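You operate a simulated robot arm through the tools that you are given. There is no shell and no other tool. Be economical: measure what you need, move in short steps, check, and stop when the job is done.

Carry out the task below with a simulated robot arm. There is one attempt and no reset: what you move stays moved.

## Task
Send pane P-390 into the washer at 8 m/min.
Fine: load it in the middle of the green LOAD band, flip the infeed and washer section switches on, start, and stop the line once the pane has gone in; leave the other controls and panes.
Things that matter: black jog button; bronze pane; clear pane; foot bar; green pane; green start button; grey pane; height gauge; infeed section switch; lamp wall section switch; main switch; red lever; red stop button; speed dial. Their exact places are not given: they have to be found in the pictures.

Only the result counts: the job must be done as asked and must still hold three seconds after the hand-in. Knocking over, shifting, dropping, spilling or breaking anything else fails it.

## Robot
A 7-joint arm with a two-finger parallel gripper on a trunk, on a base that drives. Base frame: it is fixed to the floor where the robot stands at the start and does not move with it; the origin is under the middle of the robot, x ahead of it, y to its left, z up; the surface under the hand at the start is at about z = 0.488. Lengths are in m, angles in rad, forces in N, time in s.
With the tool pointing down near the work surface it reaches from about 0.18 to 0.58 m from the robot's upright axis, wherever it stands. Its first joint turns from -2.496 to 2.496 rad. Places, roughly: black jog button [1.6, -1.6, 1.2]; foot bar [1, -2.4, 0.1]; green start button [1.4, -1.6, 1.2]; height gauge [1.3, -2.7, 1.1]; infeed section switch [1.6, -1.6, 1.3]; lamp wall section switch [1.4, -1.6, 1.3]; main switch [1.4, -1.6, 1.1]; red lever [1.1, -3.2, 0.7]; red stop button [1.3, -1.6, 1.2]; speed dial [1.6, -1.6, 1.1]; stop block [1.1, -3.2, 0.6]; washer section switch [1.5, -1.6, 1.3]; white jog button [1.5, -1.6, 1.2]; yellow arm [1.1, -2.4, 0.7]; yellow check button [1.4, -1.6, 1]. Payload 3 kg.
The tool frame sits at the grasp point between the pads (the TCP): z along the fingers, y along the line on which they close. The tips reach 0.03 m beyond it. The gripper opens to 0.094 m. The fingers are 0.028 m wide and 0.01 m thick; the gripper's body (0.05 by 0.096 m) begins 0.055 m behind the TCP.
Orientation is that of the tool frame in the base frame, as [roll, pitch, yaw] about the fixed x, y, z axes, in that order (R = Rz(yaw) Ry(pitch) Rx(roll)). With the fingers straight down and closing along the base's y, the tool's x points along the base's -x, its y along +y and its z along -z.

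## Interface
- The arm moves only by the tool step_arm. Its argument "moves" is a list of rows, each a list of 7 numbers: the gripper command, from -1 (fully open) to 1 (shut), values between in proportion, then the shift along the tool's x, y, z in m, then the turn, a rotation vector about the tool's x, y, z in rad. In form: [[claw, dx, dy, dz, rx, ry, rz], ...]. A call has 1 to 12 rows; each row is the pose to reach, as a shift and turn from the pose commanded when the call began, along the tool's axes at that moment. Rows are played at 5 a second. More than 0.05 m and 0.15 rad between two rows, or a gripper value outside its range, and nothing of the call is played. Where a pose cannot be reached the arm comes as near as it can. A force on the tool above 80 N (or 10 N above the force at the start of the call, whichever is more), or a blocked arm, ends the call early, and 0.2 s more pass. The fingers move at their own pace (about 0.045 m/s each) and stop on an object; they squeeze with about 23 N. The grip force told is the motor's: it shows also when the fingers shut on nothing. Time passes only in rows, and 0.2 s behind the last, so rows that repeat a pose let the fingers close. The reply holds the time, the measured pose of the TCP, the force on the tool along the base axes, the opening and the grip force, in the units named above and with some noise, with the torque about the TCP (base axes, N m) and any sound that the robot's microphone picked up.
- Cameras (640 x 400 px; columns grow to the right, rows downward): "scene" is now at [0.0354, 0.1301, 1.6591]; the picture's right is [-0.21, -0.98, 0.00], its down [-0.86, 0.18, -0.48] and it looks along [0.47, -0.10, -0.88] (base axes); focal length 278 px, centre (320, 200). "wrist" rides on the gripper at [0.076, 0.014, -0.102] in the tool frame; the picture's right is [-0.18, 0.98, 0.00], its down [-0.75, -0.14, -0.64] and it looks along [-0.63, -0.12, 0.77] (tool axes); focal length 243 px, centre (320, 200).
- camera(camera): a new picture of that camera. No time passes.
- raise_lower(by): slides the trunk up (or, below 0, down) by that many m; the arm and the scene camera ride with it, the base frame stays. It gives what a move gives, with no picture.
- steer(legs): drives the robot by 1 to 6 legs, each [ahead, left, turn to the left] in m, m and rad, along the robot's own axes; the way and the turn of a leg run together, so that a leg with both is an arc; at most 1.5 m and 3.142 rad a leg. The arm and the cameras ride along, it lands a little off, and it stops where it bumps. It gives what a move gives.
- turn_head(pan, tilt): turns the head with the scene camera to pan (to the left, within 2.496 rad either way) and tilt (down, from -0.506 to 1.204), counted from straight ahead of the robot. It gives what a move gives.
- probe_pixels(camera, pixels): for up to 12 pixels [column, row] of the newest picture of that camera ("zoom" is the newest enlarged one), the place [x, y, z] in the base frame of the surface seen there, good to about 0.002 m. No time passes.
- inspect(camera, box): a new picture of the part [left, top, right, bottom] of that camera's present view, enlarged. No time passes.
- hand_in(): hands the job in; it is judged then, once.

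Keep the steps short. Do not move on a guess: measure, check each grasp and each placing, and mend mistakes. In all there are 80 turns and 60 pictures (those below and enlarged ones count). Leave the gripper open and the arm clear of the work at the hand-in unless told otherwise, and finish with a single line.

The tools are called after "Emit:" as a command line: name --pt "numbers of a row" for each row, then --argument value for the rest, lists and objects as JSON in quotes. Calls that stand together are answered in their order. step_arm: Moves the arm, as the interface text tells. Its arguments: {"type":"object","properties":{"moves":{"type":"array"}},"required":["moves"]} The other tools are called the same way: raise_lower (by) slides the trunk up or down; steer (legs) drives the base; turn_head (pan, tilt) turns the head that bears the scene camera; camera (camera) takes a picture; probe_pixels (camera, pixels) gives the place of the surface under pixels of a picture; inspect (camera, box) takes an enlarged picture of a part of a camera's view; hand_in () hands the job in.

At the start:

```text
time_s: 0.0
ee_pos: [0.4623, 0.224, 0.8375]
tcp_rot: [-3.14, -0.002, -3.141]
contact_force: [0.2, 0.0, -0.3]
wrist_torque: [0.02, -0.06, 0.0]
gripper_width: 0.094
grasp_force: 0.0
trunk travel left (down, up): [-0.125, 0.265]
robot x, y, heading: [0.0002, -0.0009, -0.001]
head pan, tilt: [-0.213, 1.063]
```

scene: 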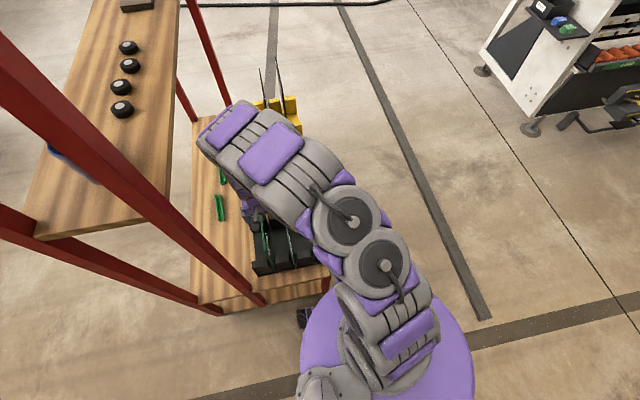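
wrist: 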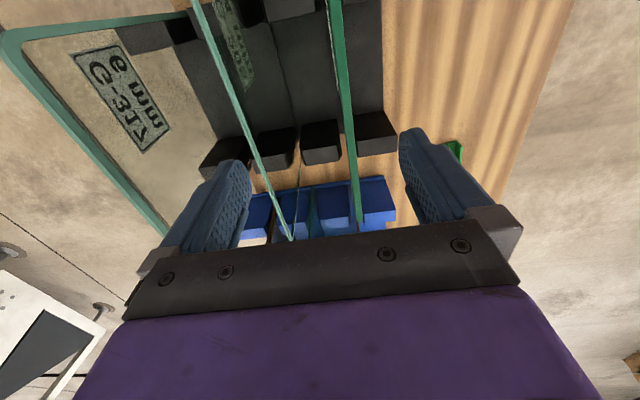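

The arm hangs over a rack of upright panes. I'll turn the head to survey the rack first.

Emit:
turn_head --pan 0.5 --tilt 0.8

Emit:
camera --camera "scene"

Emit:
turn_head --pan -1.0 --tilt 0.4

Emit:
camera --camera "scene"

```text
time_s: 1.1
ee_pos: [0.4631, 0.2223, 0.8368]
tcp_rot: [3.14, 0.001, 3.141]
contact_force: [-0.2, -0.2, -0.2]
wrist_torque: [-0.04, 0.0, 0.0]
gripper_width: 0.0944
grasp_force: 0.2
trunk travel left (down, up): [-0.125, 0.265]
robot x, y, heading: [-0.0055, -0.0028, 0.005]
head pan, tilt: [0.499, 0.799]
```

```text
57 pictures are left
```

scene: 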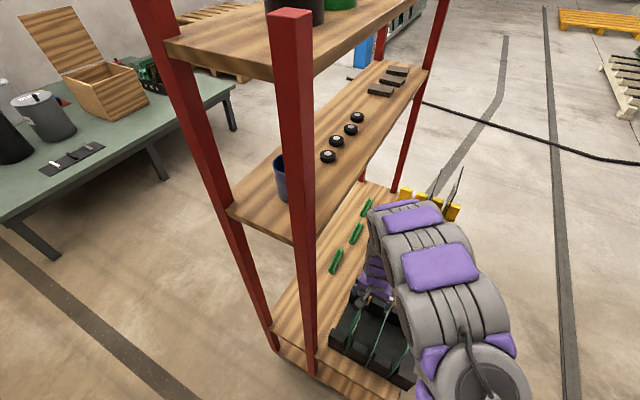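

```text
time_s: 2.7
ee_pos: [0.4613, 0.2224, 0.8391]
tcp_rot: [3.141, -0.001, 3.141]
contact_force: [0.5, 0.0, -0.2]
wrist_torque: [0.01, 0.01, 0.0]
gripper_width: 0.0941
grasp_force: 0.0
trunk travel left (down, up): [-0.125, 0.265]
robot x, y, heading: [0.0015, -0.001, -0.001]
head pan, tilt: [-1.0, 0.4]
```

```text
56 pictures are left
```

scene: 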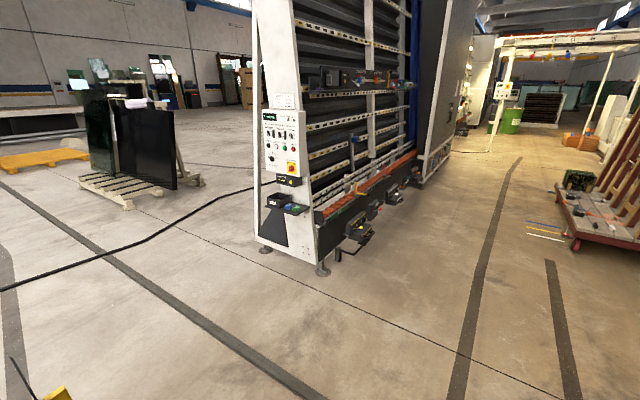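

The washer line is visible; the control panel is near (285,145). I'll enlarge it and the conveyor.

Emit:
inspect --camera "scene" --box '[255, 90, 319, 190]'

Emit:
inspect --camera "scene" --box '[250, 60, 450, 280]'

```text
4.00 times, centred on (287, 140) of scene
```

zoom: 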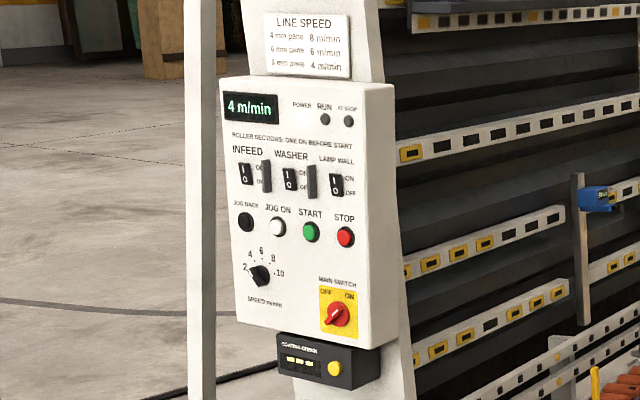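

```text
1.82 times, centred on (350, 170) of scene
```

zoom: 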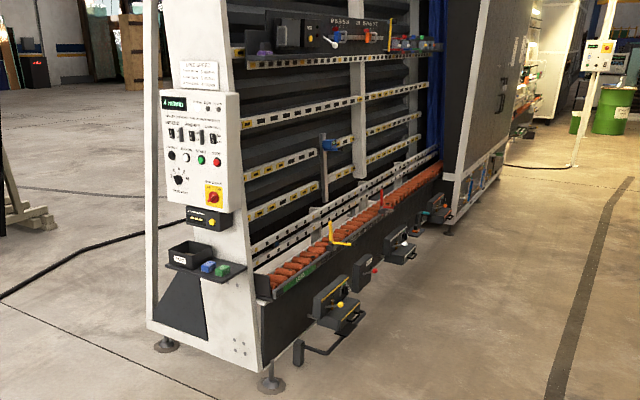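

Now back to the rack. I look at the panes with head camera, from the present spot.

Emit:
turn_head --pan 0.35 --tilt 1.2

Emit:
camera --camera "scene"

Emit:
inspect --camera "wrist" --box '[0, 0, 400, 250]'

```text
time_s: 4.2
ee_pos: [0.4619, 0.2228, 0.8377]
tcp_rot: [-3.141, 0.001, -3.14]
contact_force: [-0.4, -0.3, 0.5]
wrist_torque: [-0.01, 0.03, 0.01]
gripper_width: 0.0939
grasp_force: 0.0
trunk travel left (down, up): [-0.125, 0.265]
robot x, y, heading: [0.0012, 0.0007, 0.001]
head pan, tilt: [0.351, 1.201]
```

```text
53 pictures are left
```

scene: 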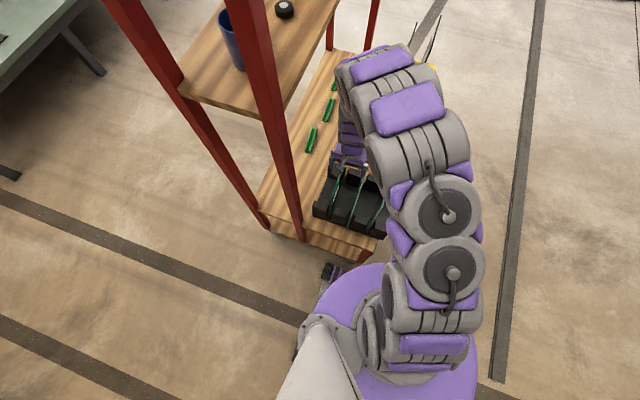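

```text
1.60 times, centred on (200, 125) of wrist
```

zoom: 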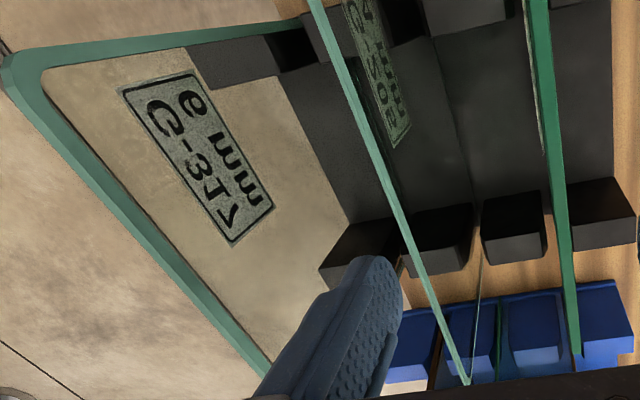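

I'll probe the pane edges and slots in this enlarged wrist picture.

Emit:
probe_pixels --camera "zoom" --pixels '[[8, 75], [260, 360], [315, 10], [460, 370], [540, 20], [572, 340], [290, 30], [450, 240], [600, 220], [600, 350], [375, 100], [200, 150]]'

Emit:
probe_pixels --camera "scene" --pixels '[[360, 170], [335, 190], [380, 215], [335, 222], [413, 50], [435, 25], [320, 240], [311, 140], [327, 110], [342, 180]]'

```text
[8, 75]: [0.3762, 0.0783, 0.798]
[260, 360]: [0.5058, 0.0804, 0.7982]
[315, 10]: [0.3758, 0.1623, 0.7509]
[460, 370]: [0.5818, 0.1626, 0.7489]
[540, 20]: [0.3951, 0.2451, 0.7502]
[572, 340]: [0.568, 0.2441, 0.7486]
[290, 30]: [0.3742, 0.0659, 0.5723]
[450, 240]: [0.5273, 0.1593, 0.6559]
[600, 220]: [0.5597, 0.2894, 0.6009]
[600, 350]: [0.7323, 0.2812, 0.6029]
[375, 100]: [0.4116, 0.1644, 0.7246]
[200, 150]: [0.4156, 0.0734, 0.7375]
```

```text
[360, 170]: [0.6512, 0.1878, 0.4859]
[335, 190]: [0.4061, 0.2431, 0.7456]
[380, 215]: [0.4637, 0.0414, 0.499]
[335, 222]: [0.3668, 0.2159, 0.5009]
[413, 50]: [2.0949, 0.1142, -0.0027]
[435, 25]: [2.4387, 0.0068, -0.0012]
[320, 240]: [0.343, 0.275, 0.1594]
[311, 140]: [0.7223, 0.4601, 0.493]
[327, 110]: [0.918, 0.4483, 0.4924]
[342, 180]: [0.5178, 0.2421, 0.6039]
```

Panes stand in x–z planes at y≈0.08 (top 0.80), 0.163 and 0.245 (tops 0.75). I'll raise the trunk and then drive right to view the rack from its open side.

Emit:
raise_lower --by 0.1

Emit:
steer --legs '[[0, -0.9, 0]]'

Emit:
turn_head --pan 1.05 --tilt 0.75

Emit:
camera --camera "scene"

```text
time_s: 5.5
ee_pos: [0.4617, 0.2224, 0.9394]
tcp_rot: [3.141, 0.0, 3.141]
contact_force: [0.1, 0.6, -0.3]
wrist_torque: [-0.01, 0.02, 0.02]
gripper_width: 0.0942
grasp_force: 0.1
trunk travel left (down, up): [-0.225, 0.165]
robot x, y, heading: [0.0025, -0.0025, -0.003]
head pan, tilt: [0.351, 1.201]
```

```text
time_s: 10.2
ee_pos: [0.4617, -0.6771, 0.938]
tcp_rot: [-3.14, 0.001, -3.142]
contact_force: [-0.1, -0.9, -0.7]
wrist_torque: [0.04, -0.03, -0.01]
gripper_width: 0.0938
grasp_force: 0.0
trunk travel left (down, up): [-0.225, 0.165]
robot x, y, heading: [-0.0026, -0.9052, 0.002]
head pan, tilt: [0.351, 1.201]
```

```text
time_s: 11.3
ee_pos: [0.4611, -0.6804, 0.9387]
tcp_rot: [3.139, 0.002, -3.141]
contact_force: [0.3, -0.5, 0.8]
wrist_torque: [0.0, 0.03, 0.02]
gripper_width: 0.0943
grasp_force: 0.1
trunk travel left (down, up): [-0.225, 0.165]
robot x, y, heading: [-0.0013, -0.9014, -0.001]
head pan, tilt: [1.051, 0.75]
```

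```text
51 pictures are left
```

scene: 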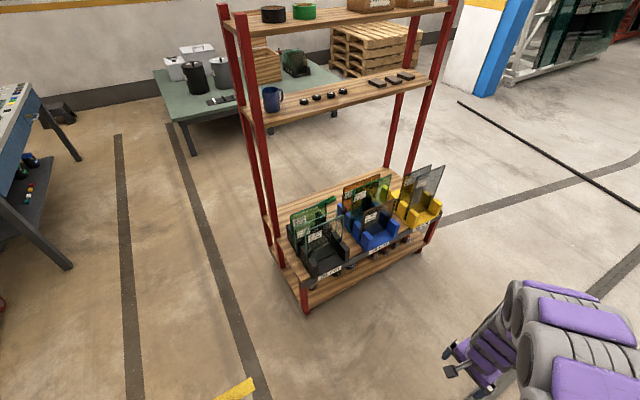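

Emit:
inspect --camera "scene" --box '[280, 150, 460, 290]'

Emit:
inspect --camera "scene" --box '[285, 190, 350, 280]'

Emit:
inspect --camera "scene" --box '[335, 160, 450, 270]'

```text
2.86 times, centred on (370, 220) of scene
```

zoom: 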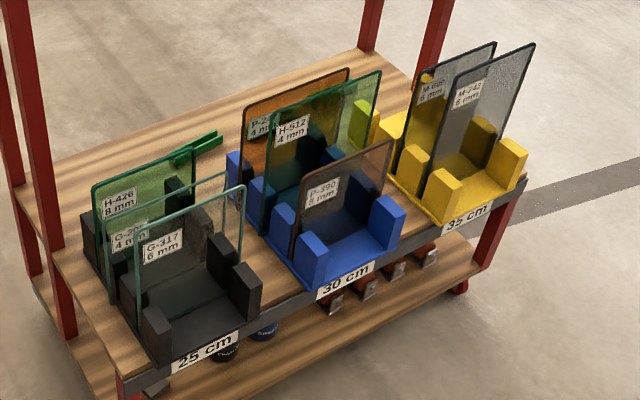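

```text
4.44 times, centred on (318, 235) of scene
```

zoom: 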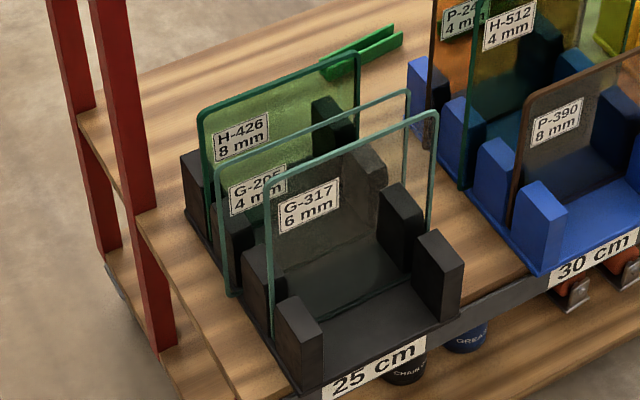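

```text
3.64 times, centred on (392, 215) of scene
```

zoom: 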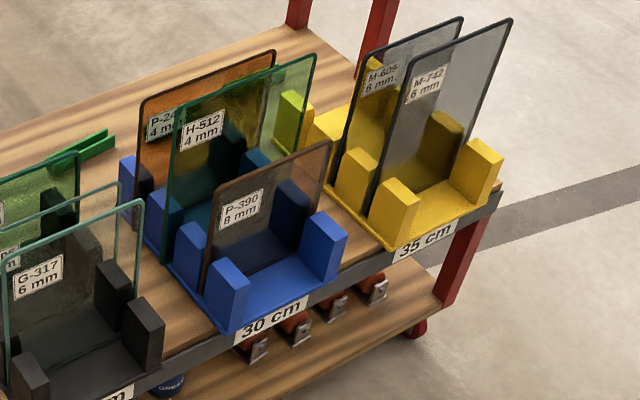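

P-390 is the bronze pane at the front of the 30 cm rack. I'll measure it.

Emit:
probe_pixels --camera "zoom" --pixels '[[212, 190], [327, 143], [270, 170], [325, 205], [208, 280], [240, 208], [190, 240], [225, 300], [285, 200], [322, 240], [262, 300], [390, 215]]'

Emit:
inspect --camera "scene" --box '[365, 195, 397, 225]'

Emit:
probe_pixels --camera "scene" --pixels '[[371, 190], [384, 184], [415, 170], [405, 210], [430, 218]]'

```text
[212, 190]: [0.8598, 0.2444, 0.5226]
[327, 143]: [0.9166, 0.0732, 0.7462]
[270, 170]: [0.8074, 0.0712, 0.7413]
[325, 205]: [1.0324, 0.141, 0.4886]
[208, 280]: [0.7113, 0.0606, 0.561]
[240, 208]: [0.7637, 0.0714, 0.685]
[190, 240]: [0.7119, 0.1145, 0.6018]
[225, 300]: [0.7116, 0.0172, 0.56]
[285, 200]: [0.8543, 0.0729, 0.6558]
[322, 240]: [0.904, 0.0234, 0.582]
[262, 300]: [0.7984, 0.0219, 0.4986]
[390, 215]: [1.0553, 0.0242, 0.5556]
```

```text
13.33 times, centred on (381, 210) of scene
```

zoom: 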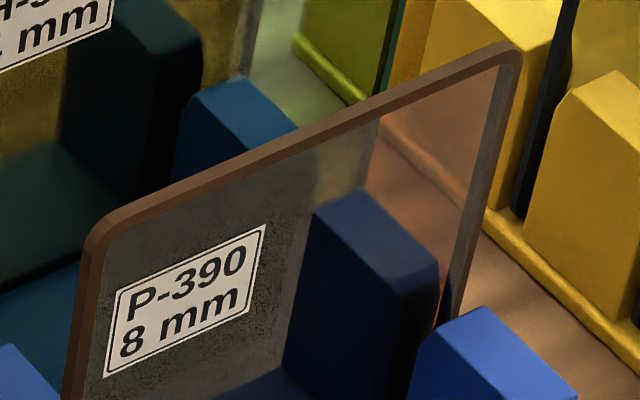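

```text
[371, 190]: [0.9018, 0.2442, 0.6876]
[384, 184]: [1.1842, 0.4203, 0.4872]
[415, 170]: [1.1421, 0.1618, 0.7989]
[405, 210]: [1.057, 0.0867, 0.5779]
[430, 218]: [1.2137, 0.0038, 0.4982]
```

The label reads P-390, 8 mm; the task states 8 m/min explicitly. Before grasping I'll scout the line. Drive right to y≈-1.9 and look ahead.

Emit:
steer --legs '[[0, -1.1, 0]]'

Emit:
turn_head --pan 0.0 --tilt 0.55

Emit:
camera --camera "scene"

```text
time_s: 16.9
ee_pos: [0.4651, -1.7671, 0.9393]
tcp_rot: [3.141, 0.0, -3.125]
contact_force: [0.6, 0.7, 0.4]
wrist_torque: [0.03, 0.01, -0.03]
gripper_width: 0.0943
grasp_force: 0.0
trunk travel left (down, up): [-0.225, 0.165]
robot x, y, heading: [0.0062, -1.9936, 0.012]
head pan, tilt: [1.051, 0.75]
```

```text
time_s: 18.2
ee_pos: [0.4632, -1.7706, 0.9397]
tcp_rot: [3.138, 0.003, -3.128]
contact_force: [0.2, -0.3, 0.3]
wrist_torque: [0.02, 0.01, 0.03]
gripper_width: 0.0942
grasp_force: 0.1
trunk travel left (down, up): [-0.225, 0.165]
robot x, y, heading: [0.0025, -1.9957, 0.011]
head pan, tilt: [0.0, 0.55]
```

```text
46 pictures are left
```

scene: 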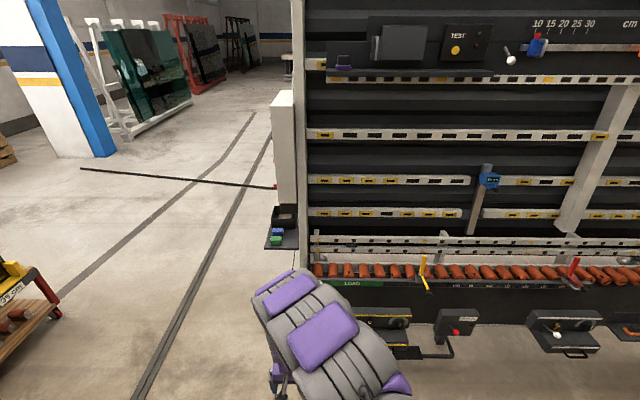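

Emit:
inspect --camera "scene" --box '[300, 220, 480, 370]'

Emit:
inspect --camera "scene" --box '[460, 220, 640, 370]'

Emit:
probe_pixels --camera "scene" --pixels '[[310, 284], [384, 284], [350, 282], [360, 270], [320, 270], [425, 257], [427, 287], [360, 242], [360, 213], [576, 260], [395, 318], [390, 352]]'

```text
2.67 times, centred on (390, 295) of scene
```

zoom: 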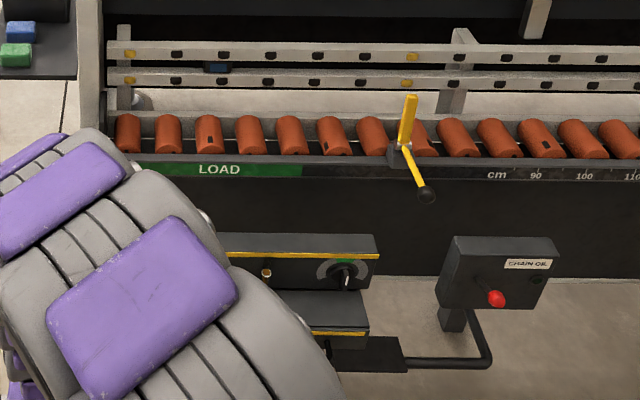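

```text
2.67 times, centred on (550, 295) of scene
```

zoom: 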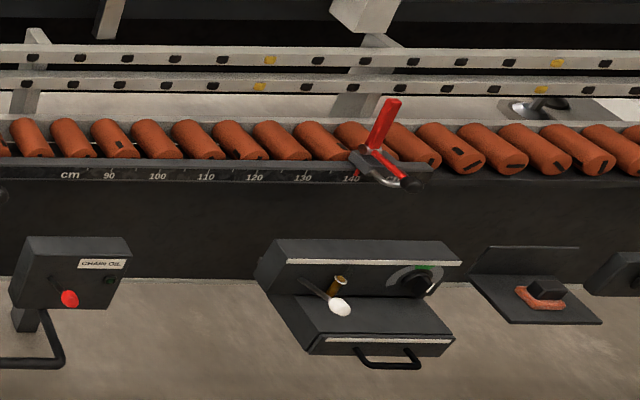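

```text
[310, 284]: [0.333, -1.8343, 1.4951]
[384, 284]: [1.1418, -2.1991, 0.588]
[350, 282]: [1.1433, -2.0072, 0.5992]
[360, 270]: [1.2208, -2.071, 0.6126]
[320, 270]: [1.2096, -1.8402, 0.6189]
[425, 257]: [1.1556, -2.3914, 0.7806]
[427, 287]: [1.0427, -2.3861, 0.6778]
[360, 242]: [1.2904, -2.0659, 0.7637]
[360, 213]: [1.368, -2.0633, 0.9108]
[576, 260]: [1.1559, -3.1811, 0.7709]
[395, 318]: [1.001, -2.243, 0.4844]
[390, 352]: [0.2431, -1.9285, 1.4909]
```

Load band spans about y≈-1.8…-2.2, ruler beyond. The yellow arm at y≈-2.39 and red lever at y≈-3.18 could stand in the path. I move along to view them clear of the arm.

Emit:
steer --legs '[[0.1, -0.9, 0]]'

Emit:
turn_head --pan -0.3 --tilt 0.55

Emit:
camera --camera "scene"

```text
time_s: 23.0
ee_pos: [0.5744, -2.6806, 0.9392]
tcp_rot: [3.139, 0.004, -3.138]
contact_force: [0.1, 0.0, 0.1]
wrist_torque: [0.0, 0.0, 0.01]
gripper_width: 0.0937
grasp_force: 0.0
trunk travel left (down, up): [-0.225, 0.165]
robot x, y, heading: [0.115, -2.8997, 0.002]
head pan, tilt: [0.0, 0.55]
```

```text
time_s: 23.8
ee_pos: [0.5712, -2.6833, 0.9409]
tcp_rot: [3.135, 0.004, -3.137]
contact_force: [0.1, 0.4, 0.2]
wrist_torque: [0.01, 0.04, 0.02]
gripper_width: 0.094
grasp_force: 0.0
trunk travel left (down, up): [-0.225, 0.165]
robot x, y, heading: [0.118, -2.9018, 0.007]
head pan, tilt: [-0.3, 0.55]
```

```text
43 pictures are left
```

scene: 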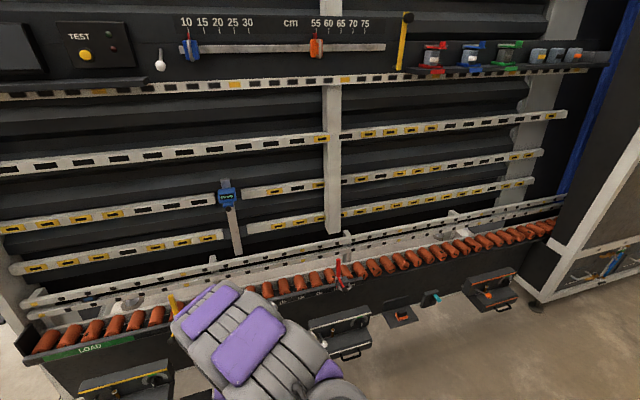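

Emit:
inspect --camera "scene" --box '[280, 230, 400, 305]'

Emit:
inspect --camera "scene" --box '[10, 170, 250, 340]'

Emit:
probe_pixels --camera "scene" --pixels '[[338, 262], [340, 285], [330, 275], [352, 283], [200, 238], [200, 266], [200, 283], [110, 325], [228, 195], [236, 240], [570, 205], [557, 222]]'

```text
5.33 times, centred on (340, 268) of scene
```

zoom: 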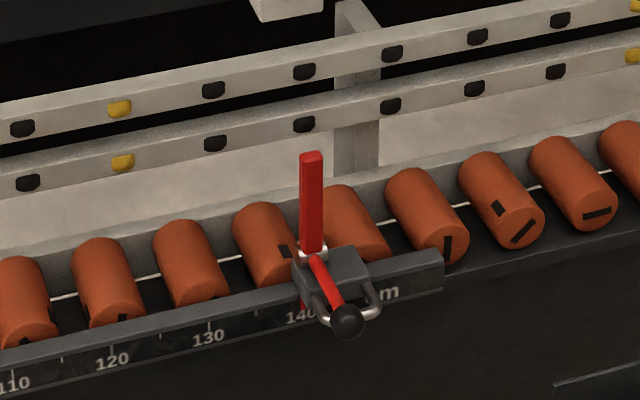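

```text
2.35 times, centred on (130, 255) of scene
```

zoom: 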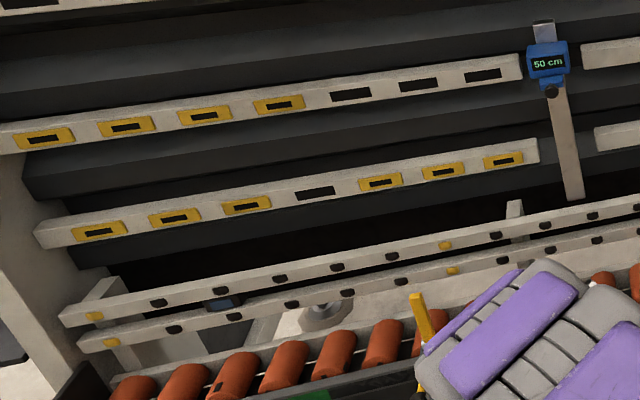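

```text
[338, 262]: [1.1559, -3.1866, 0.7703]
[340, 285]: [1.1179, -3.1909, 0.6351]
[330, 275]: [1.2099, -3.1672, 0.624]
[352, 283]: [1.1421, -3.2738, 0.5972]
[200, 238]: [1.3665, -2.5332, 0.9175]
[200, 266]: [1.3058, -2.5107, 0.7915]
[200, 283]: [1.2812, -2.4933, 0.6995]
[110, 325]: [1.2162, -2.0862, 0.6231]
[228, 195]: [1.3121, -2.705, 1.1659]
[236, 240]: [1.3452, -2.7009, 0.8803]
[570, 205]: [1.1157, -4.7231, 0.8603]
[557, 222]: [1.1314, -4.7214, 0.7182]
```

I'll measure rail faces and rollers in the newest enlarged picture for the lean angle.

Emit:
probe_pixels --camera "zoom" --pixels '[[370, 283], [372, 295], [310, 264], [312, 275], [280, 190], [284, 208], [300, 92], [305, 110], [290, 330], [270, 375], [285, 350], [240, 320]]'

Emit:
probe_pixels --camera "scene" --pixels '[[91, 349], [62, 355], [102, 335], [84, 325], [105, 317], [98, 340], [120, 301]]'

```text
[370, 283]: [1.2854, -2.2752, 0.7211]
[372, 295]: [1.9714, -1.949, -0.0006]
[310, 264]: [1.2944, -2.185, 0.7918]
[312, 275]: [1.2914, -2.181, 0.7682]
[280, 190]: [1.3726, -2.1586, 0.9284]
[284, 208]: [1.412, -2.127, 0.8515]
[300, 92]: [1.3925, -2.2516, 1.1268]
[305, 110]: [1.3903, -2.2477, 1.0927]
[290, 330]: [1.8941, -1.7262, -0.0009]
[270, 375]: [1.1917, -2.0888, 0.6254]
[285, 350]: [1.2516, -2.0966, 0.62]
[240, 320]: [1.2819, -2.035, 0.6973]
```

```text
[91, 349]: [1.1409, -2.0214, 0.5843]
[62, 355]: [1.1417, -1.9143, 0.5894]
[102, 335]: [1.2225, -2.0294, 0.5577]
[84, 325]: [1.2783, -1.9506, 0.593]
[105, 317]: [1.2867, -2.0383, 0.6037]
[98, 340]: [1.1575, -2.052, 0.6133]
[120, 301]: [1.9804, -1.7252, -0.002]
```

The pane will lean ~7.4° on two low rails (x≈1.282@z0.70 to 1.294@z0.79); upper rails are set back. I'll measure the LOAD band ends and roller ends.

Emit:
inspect --camera "scene" --box '[10, 290, 186, 400]'

```text
3.64 times, centred on (98, 345) of scene
```

zoom: 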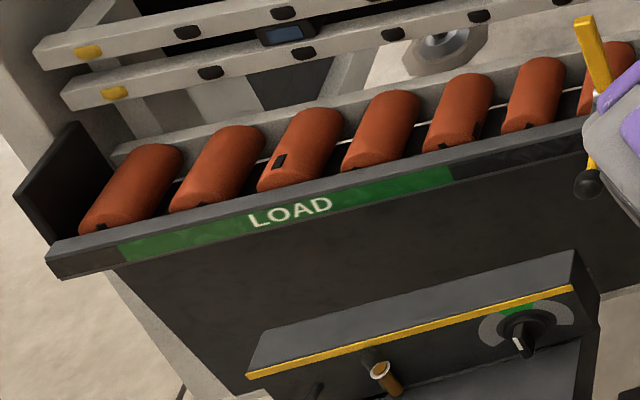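

Emit:
probe_pixels --camera "zoom" --pixels '[[123, 252], [452, 178], [90, 225], [160, 148], [185, 205], [245, 130], [270, 185], [325, 112], [400, 95], [220, 165], [300, 150], [340, 112]]'

```text
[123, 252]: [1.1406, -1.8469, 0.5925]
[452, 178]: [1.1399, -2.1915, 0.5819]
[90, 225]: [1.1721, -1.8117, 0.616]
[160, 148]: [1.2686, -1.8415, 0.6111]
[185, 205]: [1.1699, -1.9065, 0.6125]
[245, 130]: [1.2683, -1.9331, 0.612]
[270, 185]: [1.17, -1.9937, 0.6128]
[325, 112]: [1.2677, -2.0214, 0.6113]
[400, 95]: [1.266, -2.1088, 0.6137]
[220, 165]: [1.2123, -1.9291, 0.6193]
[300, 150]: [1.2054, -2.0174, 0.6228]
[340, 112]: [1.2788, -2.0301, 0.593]
```

LOAD band runs y -1.847…-2.192, middle ≈ -2.02. Rollers top z≈0.625, x 1.16–1.27. Now I'll check how close the base can stand there: move nearer, look down at the foot bar and the base.

Emit:
steer --legs '[[0.3, 1.05, 0]]'

Emit:
turn_head --pan -0.55 --tilt 1.1

Emit:
camera --camera "scene"

```text
time_s: 29.4
ee_pos: [0.8762, -1.6387, 0.9416]
tcp_rot: [3.134, 0.004, 3.136]
contact_force: [0.9, 0.5, -0.3]
wrist_torque: [-0.06, 0.01, -0.02]
gripper_width: 0.0939
grasp_force: 0.1
trunk travel left (down, up): [-0.225, 0.165]
robot x, y, heading: [0.4164, -1.8514, -0.003]
head pan, tilt: [-0.3, 0.55]
```

```text
time_s: 30.4
ee_pos: [0.8758, -1.638, 0.9417]
tcp_rot: [3.137, 0.004, 3.136]
contact_force: [-0.4, -0.4, -0.8]
wrist_torque: [0.03, -0.01, 0.01]
gripper_width: 0.094
grasp_force: 0.1
trunk travel left (down, up): [-0.225, 0.165]
robot x, y, heading: [0.4176, -1.8541, -0.004]
head pan, tilt: [-0.55, 1.1]
```

```text
39 pictures are left
```

scene: 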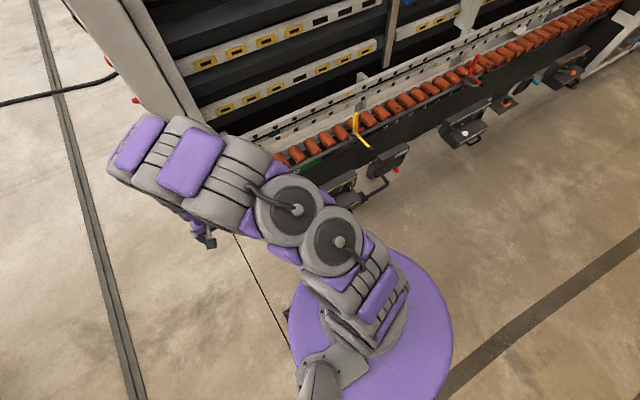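

Emit:
probe_pixels --camera "scene" --pixels '[[440, 330], [420, 265], [450, 360], [385, 190], [390, 180], [335, 180], [352, 183], [370, 198], [396, 166], [383, 160], [480, 137], [291, 330]]'

Emit:
inspect --camera "scene" --box '[310, 100, 500, 220]'

```text
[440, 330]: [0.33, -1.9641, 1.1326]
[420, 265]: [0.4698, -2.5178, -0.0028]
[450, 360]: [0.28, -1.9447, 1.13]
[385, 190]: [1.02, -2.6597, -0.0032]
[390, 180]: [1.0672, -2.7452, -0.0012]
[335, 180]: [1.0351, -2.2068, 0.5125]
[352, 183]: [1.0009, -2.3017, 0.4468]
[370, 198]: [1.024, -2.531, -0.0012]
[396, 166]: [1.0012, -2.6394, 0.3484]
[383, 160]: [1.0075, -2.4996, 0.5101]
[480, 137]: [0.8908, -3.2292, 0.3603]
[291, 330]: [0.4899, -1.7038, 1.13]
```

```text
3.33 times, centred on (405, 160) of scene
```

zoom: 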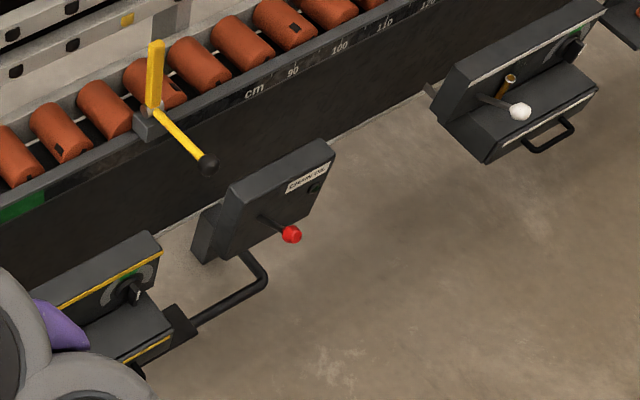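

The purple disc is the shoulder (z≈1.13). I'll test the reach with the empty gripper: first turn the tool 90° so the fingers close along x.

Emit:
step_arm --pt "-1 0 0 0 0 0 0.143" --pt "-1 0 0 0 0 0 0.286" --pt "-1 0 0 0 0 0 0.429" --pt "-1 0 0 0 0 0 0.571" --pt "-1 0 0 0 0 0 0.714" --pt "-1 0 0 0 0 0 0.857" --pt "-1 0 0 0 0 0 1.0" --pt "-1 0 0 0 0 0 1.143" --pt "-1 0 0 0 0 0 1.286" --pt "-1 0 0 0 0 0 1.429" --pt "-1 0 0 0 0 0 1.571"

```text
time_s: 32.8
ee_pos: [0.8758, -1.6374, 0.9422]
tcp_rot: [3.134, -0.005, 1.565]
contact_force: [0.2, 0.0, 1.1]
wrist_torque: [0.04, 0.0, 0.03]
gripper_width: 0.0942
grasp_force: 0.0
trunk travel left (down, up): [-0.225, 0.165]
robot x, y, heading: [0.4145, -1.8533, -0.005]
head pan, tilt: [-0.55, 1.1]
```

Emit:
step_arm --pt "-1 -0.04 0 0 0 0 0" --pt "-1 -0.08 0 0 0 0 0" --pt "-1 -0.12 0.0 0 0 0 0" --pt "-1 -0.16 0.0 0 0 0 0" --pt "-1 -0.2 0.03 0 0 0 0" --pt "-1 -0.22 0.07 0 0 0 0" --pt "-1 -0.24 0.11 0 0 0 0" --pt "-1 -0.25 0.14 0 0 0 0" --pt "-1 -0.26 0.17 0 0 0 0" --pt "-1 -0.27 0.2 0 0 0 0" --pt "-1 -0.27 0.23 0 0 0 0" --pt "-1 -0.27 0.23 0 0 0 0"

```text
time_s: 35.4
ee_pos: [1.1039, -1.909, 0.9431]
tcp_rot: [3.135, -0.007, 1.567]
contact_force: [0.2, 0.7, -0.5]
wrist_torque: [0.02, -0.05, 0.01]
gripper_width: 0.0941
grasp_force: 0.0
trunk travel left (down, up): [-0.225, 0.165]
robot x, y, heading: [0.4184, -1.8536, -0.003]
head pan, tilt: [-0.55, 1.1]
```

Reach of 0.69 m at that height works. Now I retract the arm and drive to the rack, facing +y in front of P-390.

Emit:
step_arm --pt "-1 0.01 -0.04 0 0 0 0" --pt "-1 0.02 -0.08 0 0 0 0" --pt "-1 0.03 -0.12 0 0 0 0" --pt "-1 0.04 -0.16 0 0 0 0" --pt "-1 0.05 -0.2 0 0 0 0" --pt "-1 0.05 -0.24 0 0 0 0"

Emit:
steer --legs '[[0, 0.95, 0], [0, 0, 1.571], [0, -0.397, 0], [0.3, 0, 0]]'

Emit:
turn_head --pan 0.0 --tilt 0.9

Emit:
camera --camera "scene"

Emit:
camera --camera "wrist"

```text
time_s: 36.8
ee_pos: [0.864, -1.8575, 0.9411]
tcp_rot: [3.136, -0.008, 1.567]
contact_force: [0.2, -0.1, 0.3]
wrist_torque: [0.0, 0.0, 0.0]
gripper_width: 0.0938
grasp_force: 0.0
trunk travel left (down, up): [-0.225, 0.165]
robot x, y, heading: [0.4162, -1.853, -0.003]
head pan, tilt: [-0.55, 1.1]
```

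```text
time_s: 49.3
ee_pos: [0.8069, -0.1457, 0.9391]
tcp_rot: [3.137, -0.007, -3.131]
contact_force: [-0.6, 0.6, 0.1]
wrist_torque: [-0.03, 0.0, -0.02]
gripper_width: 0.094
grasp_force: 0.0
trunk travel left (down, up): [-0.225, 0.165]
robot x, y, heading: [0.8069, -0.5908, 1.583]
head pan, tilt: [-0.55, 1.1]
```

```text
time_s: 50.3
ee_pos: [0.8064, -0.1474, 0.9418]
tcp_rot: [3.135, -0.007, -3.13]
contact_force: [0.2, -0.2, -0.8]
wrist_torque: [0.01, 0.0, 0.01]
gripper_width: 0.0938
grasp_force: 0.1
trunk travel left (down, up): [-0.225, 0.165]
robot x, y, heading: [0.8078, -0.5955, 1.578]
head pan, tilt: [0.0, 0.901]
```

```text
37 pictures are left
```

scene: 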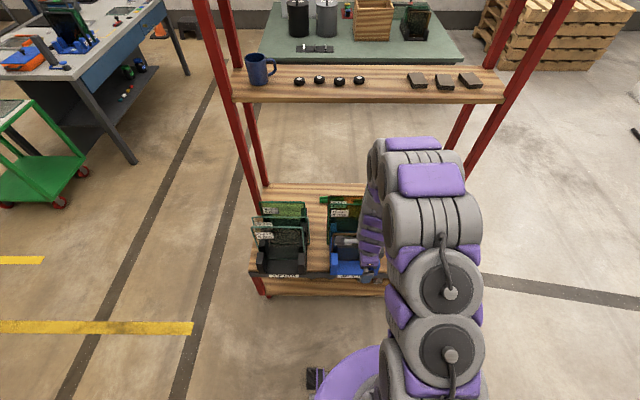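

```text
36 pictures are left
```

wrist: 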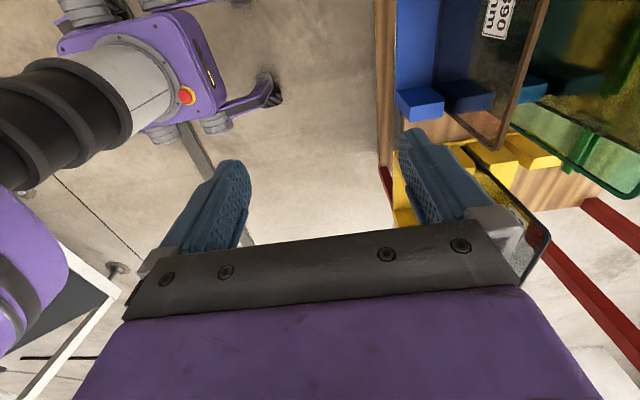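

The wrist picture shows the pane's near top edge and the robot's base. I'll probe both plus the shelf's front edge.

Emit:
probe_pixels --camera "wrist" --pixels '[[497, 147], [545, 20], [520, 90], [475, 120], [280, 95], [190, 90], [215, 120], [548, 240], [85, 12]]'

Emit:
probe_pixels --camera "scene" --pixels '[[360, 98], [480, 100], [540, 30], [345, 240], [346, 238], [335, 272], [256, 255], [317, 380]]'

```text
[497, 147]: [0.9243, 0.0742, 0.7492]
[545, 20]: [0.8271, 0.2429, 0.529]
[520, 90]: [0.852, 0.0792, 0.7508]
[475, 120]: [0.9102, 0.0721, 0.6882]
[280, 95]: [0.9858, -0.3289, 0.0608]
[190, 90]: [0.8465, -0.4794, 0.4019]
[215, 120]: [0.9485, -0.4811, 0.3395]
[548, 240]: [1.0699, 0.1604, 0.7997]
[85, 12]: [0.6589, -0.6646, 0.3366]
```

```text
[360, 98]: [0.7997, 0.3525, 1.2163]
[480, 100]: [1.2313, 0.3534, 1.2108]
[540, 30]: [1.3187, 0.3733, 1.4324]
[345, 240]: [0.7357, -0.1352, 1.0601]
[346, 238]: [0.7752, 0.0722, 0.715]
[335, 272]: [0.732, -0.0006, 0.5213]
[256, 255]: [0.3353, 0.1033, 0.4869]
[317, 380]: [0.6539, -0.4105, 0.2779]
```

Pane P-390: y≈0.077, top z≈0.75, right edge x≈0.928. Drive 0.12 ahead and shift the arm above it, then look.

Emit:
steer --legs '[[0.12, 0, 0]]'

Emit:
step_arm --pt "-1 0 0.04 0 0 0 0" --pt "-1 0 0.08 0 0 0 0" --pt "-1 0 0.1 0.0 0 0 0" --pt "-1 0 0.1 0.04 0 0 0" --pt "-1 0 0.1 0.07 0 0 0"

Emit:
camera --camera "wrist"

```text
time_s: 51.5
ee_pos: [0.8063, -0.0282, 0.9387]
tcp_rot: [3.136, -0.008, -3.13]
contact_force: [-0.8, -0.1, -0.4]
wrist_torque: [-0.04, -0.01, 0.0]
gripper_width: 0.0939
grasp_force: 0.0
trunk travel left (down, up): [-0.225, 0.165]
robot x, y, heading: [0.8069, -0.4749, 1.582]
head pan, tilt: [0.0, 0.901]
```

```text
time_s: 52.7
ee_pos: [0.803, 0.0708, 0.8704]
tcp_rot: [3.133, -0.005, -3.13]
contact_force: [0.7, 0.5, 0.7]
wrist_torque: [0.03, 0.02, 0.0]
gripper_width: 0.0939
grasp_force: 0.1
trunk travel left (down, up): [-0.225, 0.165]
robot x, y, heading: [0.8084, -0.4746, 1.586]
head pan, tilt: [0.0, 0.901]
```

```text
35 pictures are left
```

wrist: 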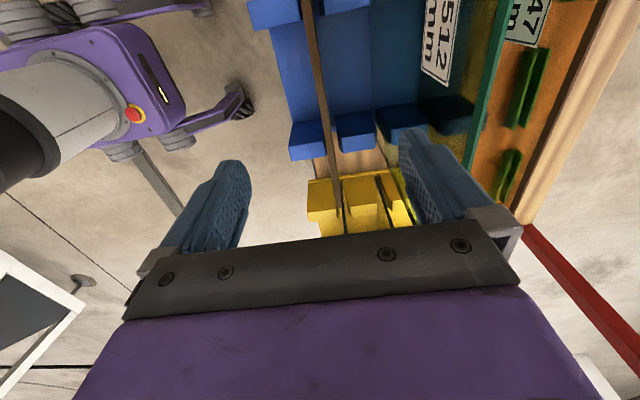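

Emit:
probe_pixels --camera "wrist" --pixels '[[307, 5], [309, 30], [320, 80], [330, 140], [338, 200], [341, 225], [340, 212], [500, 5], [480, 90], [470, 130], [310, 20], [313, 60]]'

```text
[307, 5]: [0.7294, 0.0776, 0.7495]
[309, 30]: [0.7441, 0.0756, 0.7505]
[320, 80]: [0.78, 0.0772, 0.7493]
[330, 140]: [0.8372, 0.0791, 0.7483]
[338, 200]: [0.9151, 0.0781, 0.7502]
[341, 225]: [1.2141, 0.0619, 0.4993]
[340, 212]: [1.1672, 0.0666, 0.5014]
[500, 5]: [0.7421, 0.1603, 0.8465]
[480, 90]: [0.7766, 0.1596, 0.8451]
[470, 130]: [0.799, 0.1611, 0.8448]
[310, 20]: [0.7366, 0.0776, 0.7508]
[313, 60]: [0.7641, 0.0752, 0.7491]
```

Pane top centre y≈0.0775, neighbour H-512 at y=0.16 (top 0.845), clear of the fingers. Align and go down to z≈0.725, still open.

Emit:
step_arm --pt "-1 -0.012 0.0067 0 0.008 0 0.011" --pt "-1 -0.012 0.0067 0.04 0.008 0 0.011" --pt "-1 -0.012 0.0067 0.08 0.008 0 0.011" --pt "-1 -0.012 0.0067 0.115 0.008 0 0.011" --pt "-1 -0.012 0.0067 0.145 0.008 0 0.011" --pt "-1 -0.012 0.0067 0.145 0.008 0 0.011"

Emit:
camera --camera "wrist"

```text
time_s: 54.1
ee_pos: [0.8155, 0.0806, 0.7261]
tcp_rot: [-3.141, -0.006, 3.14]
contact_force: [-0.4, 0.0, 0.4]
wrist_torque: [-0.02, -0.02, -0.01]
gripper_width: 0.0941
grasp_force: 0.1
trunk travel left (down, up): [-0.225, 0.165]
robot x, y, heading: [0.8095, -0.4751, 1.579]
head pan, tilt: [0.0, 0.901]
```

```text
34 pictures are left
```

wrist: 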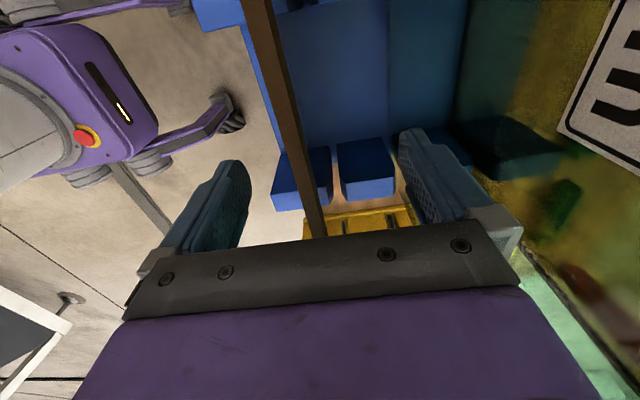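

The pane runs between the fingers. I nudge -3 mm in y and close.

Emit:
step_arm --pt "-1 0 -0.003 0 0 0 0" --pt "0.4 0 -0.003 0 0 0 0" --pt "0.7 0 -0.003 0 0 0 0" --pt "1 0 -0.003 0 0 0 0" --pt "1 0 -0.003 0 0 0 0" --pt "1 0 -0.003 0 0 0 0" --pt "1 0 -0.003 0 0 0 0" --pt "1 0 -0.003 0 0 0 0"

```text
time_s: 55.9
ee_pos: [0.8153, 0.0757, 0.7269]
tcp_rot: [3.141, -0.008, -3.141]
contact_force: [0.4, 0.2, -0.2]
wrist_torque: [0.01, -0.02, 0.03]
gripper_width: 0.0125
grasp_force: 22.2
trunk travel left (down, up): [-0.225, 0.165]
robot x, y, heading: [0.8067, -0.4751, 1.584]
head pan, tilt: [0.0, 0.901]
```

Gripped (width 12.5 mm, 22 N). Lift straight up.

Emit:
step_arm --pt "1 0 0 -0.01 0 0 0" --pt "1 0 0 -0.03 0 0 0" --pt "1 0 0 -0.06 0 0 0" --pt "1 0 0 -0.09 0 0 0" --pt "1 0 0 -0.12 0 0 0" --pt "1 0 0 -0.15 0 0 0" --pt "1 0 0 -0.18 0 0 0" --pt "1 0 0 -0.21 0 0 0" --pt "1 0 0 -0.21 0 0 0"

Emit:
camera --camera "wrist"

```text
time_s: 57.9
ee_pos: [0.8167, 0.0762, 0.936]
tcp_rot: [3.141, -0.007, 3.14]
contact_force: [0.3, -0.5, -10.8]
wrist_torque: [0.0, 0.09, 0.02]
gripper_width: 0.0128
grasp_force: 23.4
trunk travel left (down, up): [-0.225, 0.165]
robot x, y, heading: [0.8103, -0.4752, 1.579]
head pan, tilt: [0.0, 0.901]
```

```text
33 pictures are left
```

wrist: 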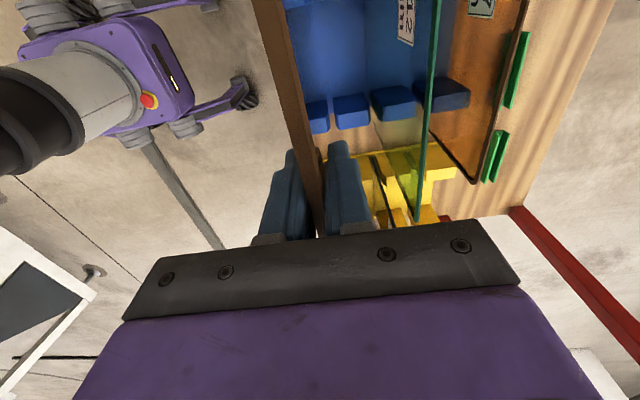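

Lifted, ~1.1 kg; pane centre is ~8 mm to +x of the TCP. Back away from the rack, then turn right to face +x and back off from the line.

Emit:
steer --legs '[[-0.38, 0, 0], [0, 0, -1.578], [-0.42, 0, 0]]'

Emit:
steer --legs '[[0, -1.08, 0]]'

Emit:
turn_head --pan -0.4 --tilt 0.7

Emit:
camera --camera "scene"

```text
time_s: 66.4
ee_pos: [0.9389, -0.8723, 0.9357]
tcp_rot: [-3.141, -0.007, 1.554]
contact_force: [1.4, -0.6, -11.1]
wrist_torque: [0.05, -0.03, 0.03]
gripper_width: 0.0123
grasp_force: 22.7
trunk travel left (down, up): [-0.225, 0.165]
robot x, y, heading: [0.388, -0.8509, -0.008]
head pan, tilt: [0.0, 0.901]
```

```text
time_s: 71.9
ee_pos: [0.9257, -1.9536, 0.9376]
tcp_rot: [3.14, -0.004, 1.541]
contact_force: [-1.2, 0.1, -11.8]
wrist_torque: [0.12, 0.01, -0.03]
gripper_width: 0.0123
grasp_force: 23.2
trunk travel left (down, up): [-0.225, 0.165]
robot x, y, heading: [0.3755, -1.9322, -0.018]
head pan, tilt: [0.0, 0.901]
```

```text
time_s: 72.8
ee_pos: [0.924, -1.9547, 0.9382]
tcp_rot: [3.134, -0.007, 1.543]
contact_force: [0.5, 0.7, -11.5]
wrist_torque: [0.09, 0.02, -0.02]
gripper_width: 0.0127
grasp_force: 23.2
trunk travel left (down, up): [-0.225, 0.165]
robot x, y, heading: [0.3773, -1.9306, -0.016]
head pan, tilt: [-0.4, 0.7]
```

```text
32 pictures are left
```

scene: 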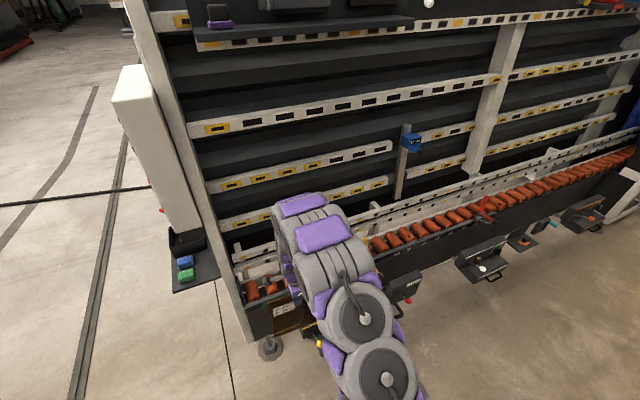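

All steady. The foot bar is at x≈0.96, y<-2.2; base casters reach 0.30 ahead. I drive to x≈0.60, y≈-1.88, which keeps clear.

Emit:
steer --legs '[[0, 0.05, 0.016], [0.225, 0, 0]]'

```text
time_s: 75.0
ee_pos: [1.1498, -1.8652, 0.939]
tcp_rot: [3.137, 0.017, 1.566]
contact_force: [0.5, 2.0, -12.0]
wrist_torque: [0.29, 0.01, 0.04]
gripper_width: 0.0125
grasp_force: 23.0
trunk travel left (down, up): [-0.225, 0.165]
robot x, y, heading: [0.6002, -1.8729, 0.0]
head pan, tilt: [-0.4, 0.7]
```

The TCP is ~2 cm off in y and a torque shows; something may touch. I look.

Emit:
camera --camera "scene"

Emit:
camera --camera "wrist"

Emit:
step_arm --pt "1 0 0 0 0 0 0"

```text
31 pictures are left
```

scene: 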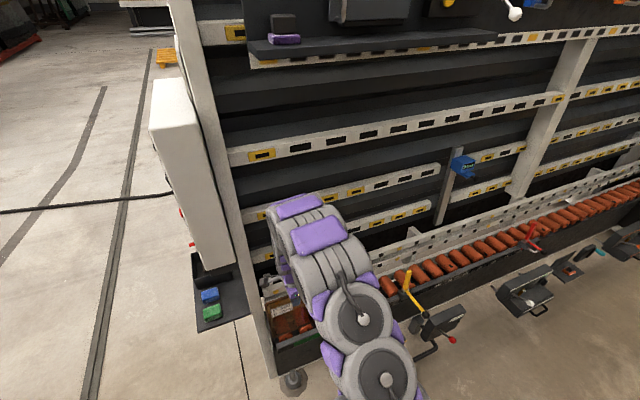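

```text
30 pictures are left
```

wrist: 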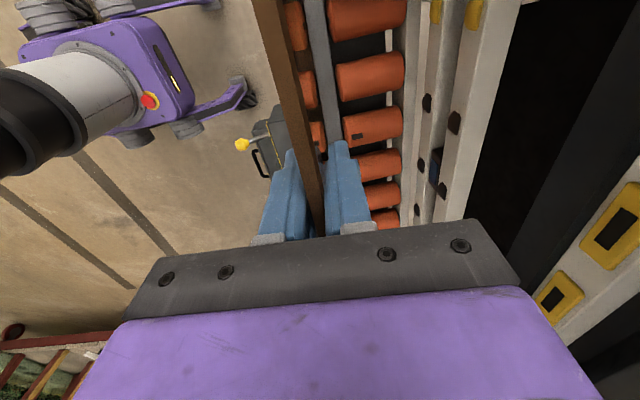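

```text
time_s: 75.4
ee_pos: [1.1448, -1.9028, 0.9397]
tcp_rot: [3.134, -0.018, 1.561]
contact_force: [0.7, -2.1, -11.0]
wrist_torque: [0.0, 0.05, -0.04]
gripper_width: 0.0123
grasp_force: 22.9
trunk travel left (down, up): [-0.225, 0.165]
robot x, y, heading: [0.6007, -1.8743, -0.001]
head pan, tilt: [-0.4, 0.7]
```

It was only sway from driving; it has settled. Wrist view shows the pane over the rollers' front lip with nothing in the way. Now tilt the pane 0.17 rad and move to y≈-2.01, x≈1.27, still above the rollers.

Emit:
step_arm --pt "1 -0.03 0.0 0 0.03 0 0" --pt "1 -0.06 0.015 0 0.06 0 0" --pt "1 -0.09 0.03 0 0.09 0 0" --pt "1 -0.11 0.05 0 0.12 0 0" --pt "1 -0.115 0.07 0 0.15 0 0" --pt "1 -0.115 0.09 0 0.17 0 0" --pt "1 -0.115 0.11 0 0.17 0 0" --pt "1 -0.115 0.125 0 0.17 0 0" --pt "1 -0.115 0.125 0 0.17 0 0" --pt "1 -0.115 0.125 0 0.17 0 0" --pt "1 -0.115 0.125 0 0.17 0 0"

```text
time_s: 77.8
ee_pos: [1.2696, -2.0039, 0.9407]
tcp_rot: [-2.976, -0.004, 1.564]
contact_force: [0.7, -0.6, -11.1]
wrist_torque: [0.02, -0.15, 0.01]
gripper_width: 0.0122
grasp_force: 22.8
trunk travel left (down, up): [-0.225, 0.165]
robot x, y, heading: [0.6003, -1.8747, 0.008]
head pan, tilt: [-0.4, 0.7]
```

In place above. Lower the trunk 0.07, bringing the pane's bottom ~2 cm above the rollers.

Emit:
raise_lower --by -0.07

Emit:
camera --camera "wrist"

```text
time_s: 78.9
ee_pos: [1.2688, -2.0064, 0.8705]
tcp_rot: [-2.979, -0.007, 1.563]
contact_force: [0.1, -1.5, -10.6]
wrist_torque: [0.04, -0.2, 0.03]
gripper_width: 0.0125
grasp_force: 23.0
trunk travel left (down, up): [-0.155, 0.235]
robot x, y, heading: [0.6015, -1.8751, -0.001]
head pan, tilt: [-0.4, 0.7]
```

```text
29 pictures are left
```

wrist: 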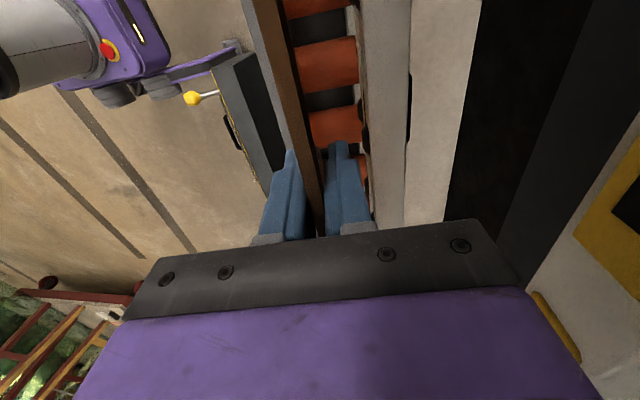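

Good, clear. Ease the tilt to ~0.13 rad, shift back ~19 mm and lower 10 mm.

Emit:
step_arm --pt "1 -0.002 0.01 0.0 -0.018 0 0" --pt "1 -0.004 0.0202 0.0 -0.035 0 0" --pt "1 -0.004 0.0202 0.0068 -0.035 0 0" --pt "1 -0.004 0.0202 0.0068 -0.035 0 0" --pt "1 -0.004 0.0202 0.0068 -0.035 0 0"

```text
time_s: 80.1
ee_pos: [1.2895, -1.9969, 0.861]
tcp_rot: [-3.014, 0.0, 1.565]
contact_force: [0.2, 0.2, -10.4]
wrist_torque: [0.05, -0.13, -0.05]
gripper_width: 0.0124
grasp_force: 22.7
trunk travel left (down, up): [-0.155, 0.235]
robot x, y, heading: [0.5984, -1.8721, -0.002]
head pan, tilt: [-0.4, 0.7]
```

Now lower in 2 mm steps watching the force.

Emit:
step_arm --pt "1 -0.008 0.0003 0.002 0 0 0" --pt "1 -0.008 0.0005 0.004 0 0 0" --pt "1 -0.008 0.0008 0.006 0 0 0" --pt "1 -0.008 0.0008 0.006 0 0 0"

```text
time_s: 81.1
ee_pos: [1.2888, -2.0107, 0.855]
tcp_rot: [-3.014, 0.0, 1.564]
contact_force: [1.2, 0.4, -10.9]
wrist_torque: [0.13, -0.16, 0.01]
gripper_width: 0.0123
grasp_force: 23.0
trunk travel left (down, up): [-0.155, 0.235]
robot x, y, heading: [0.6028, -1.8735, 0.001]
head pan, tilt: [-0.4, 0.7]
```

Emit:
step_arm --pt "1 0 0.0003 0.002 0 0 0" --pt "1 0 0.0005 0.004 0 0 0" --pt "1 0 0.0005 0.004 0 0 0"

Emit:
inspect --camera "scene" --box '[250, 240, 400, 380]'

```text
time_s: 81.9
ee_pos: [1.2882, -2.0113, 0.8509]
tcp_rot: [-3.014, -0.001, 1.564]
contact_force: [0.0, -0.3, -10.5]
wrist_torque: [0.1, -0.12, 0.01]
gripper_width: 0.0126
grasp_force: 22.9
trunk travel left (down, up): [-0.155, 0.235]
robot x, y, heading: [0.602, -1.8705, -0.006]
head pan, tilt: [-0.4, 0.7]
```

```text
2.86 times, centred on (325, 310) of scene
```

zoom: 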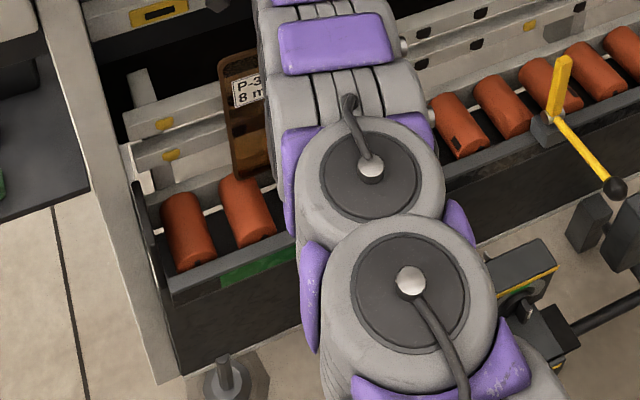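

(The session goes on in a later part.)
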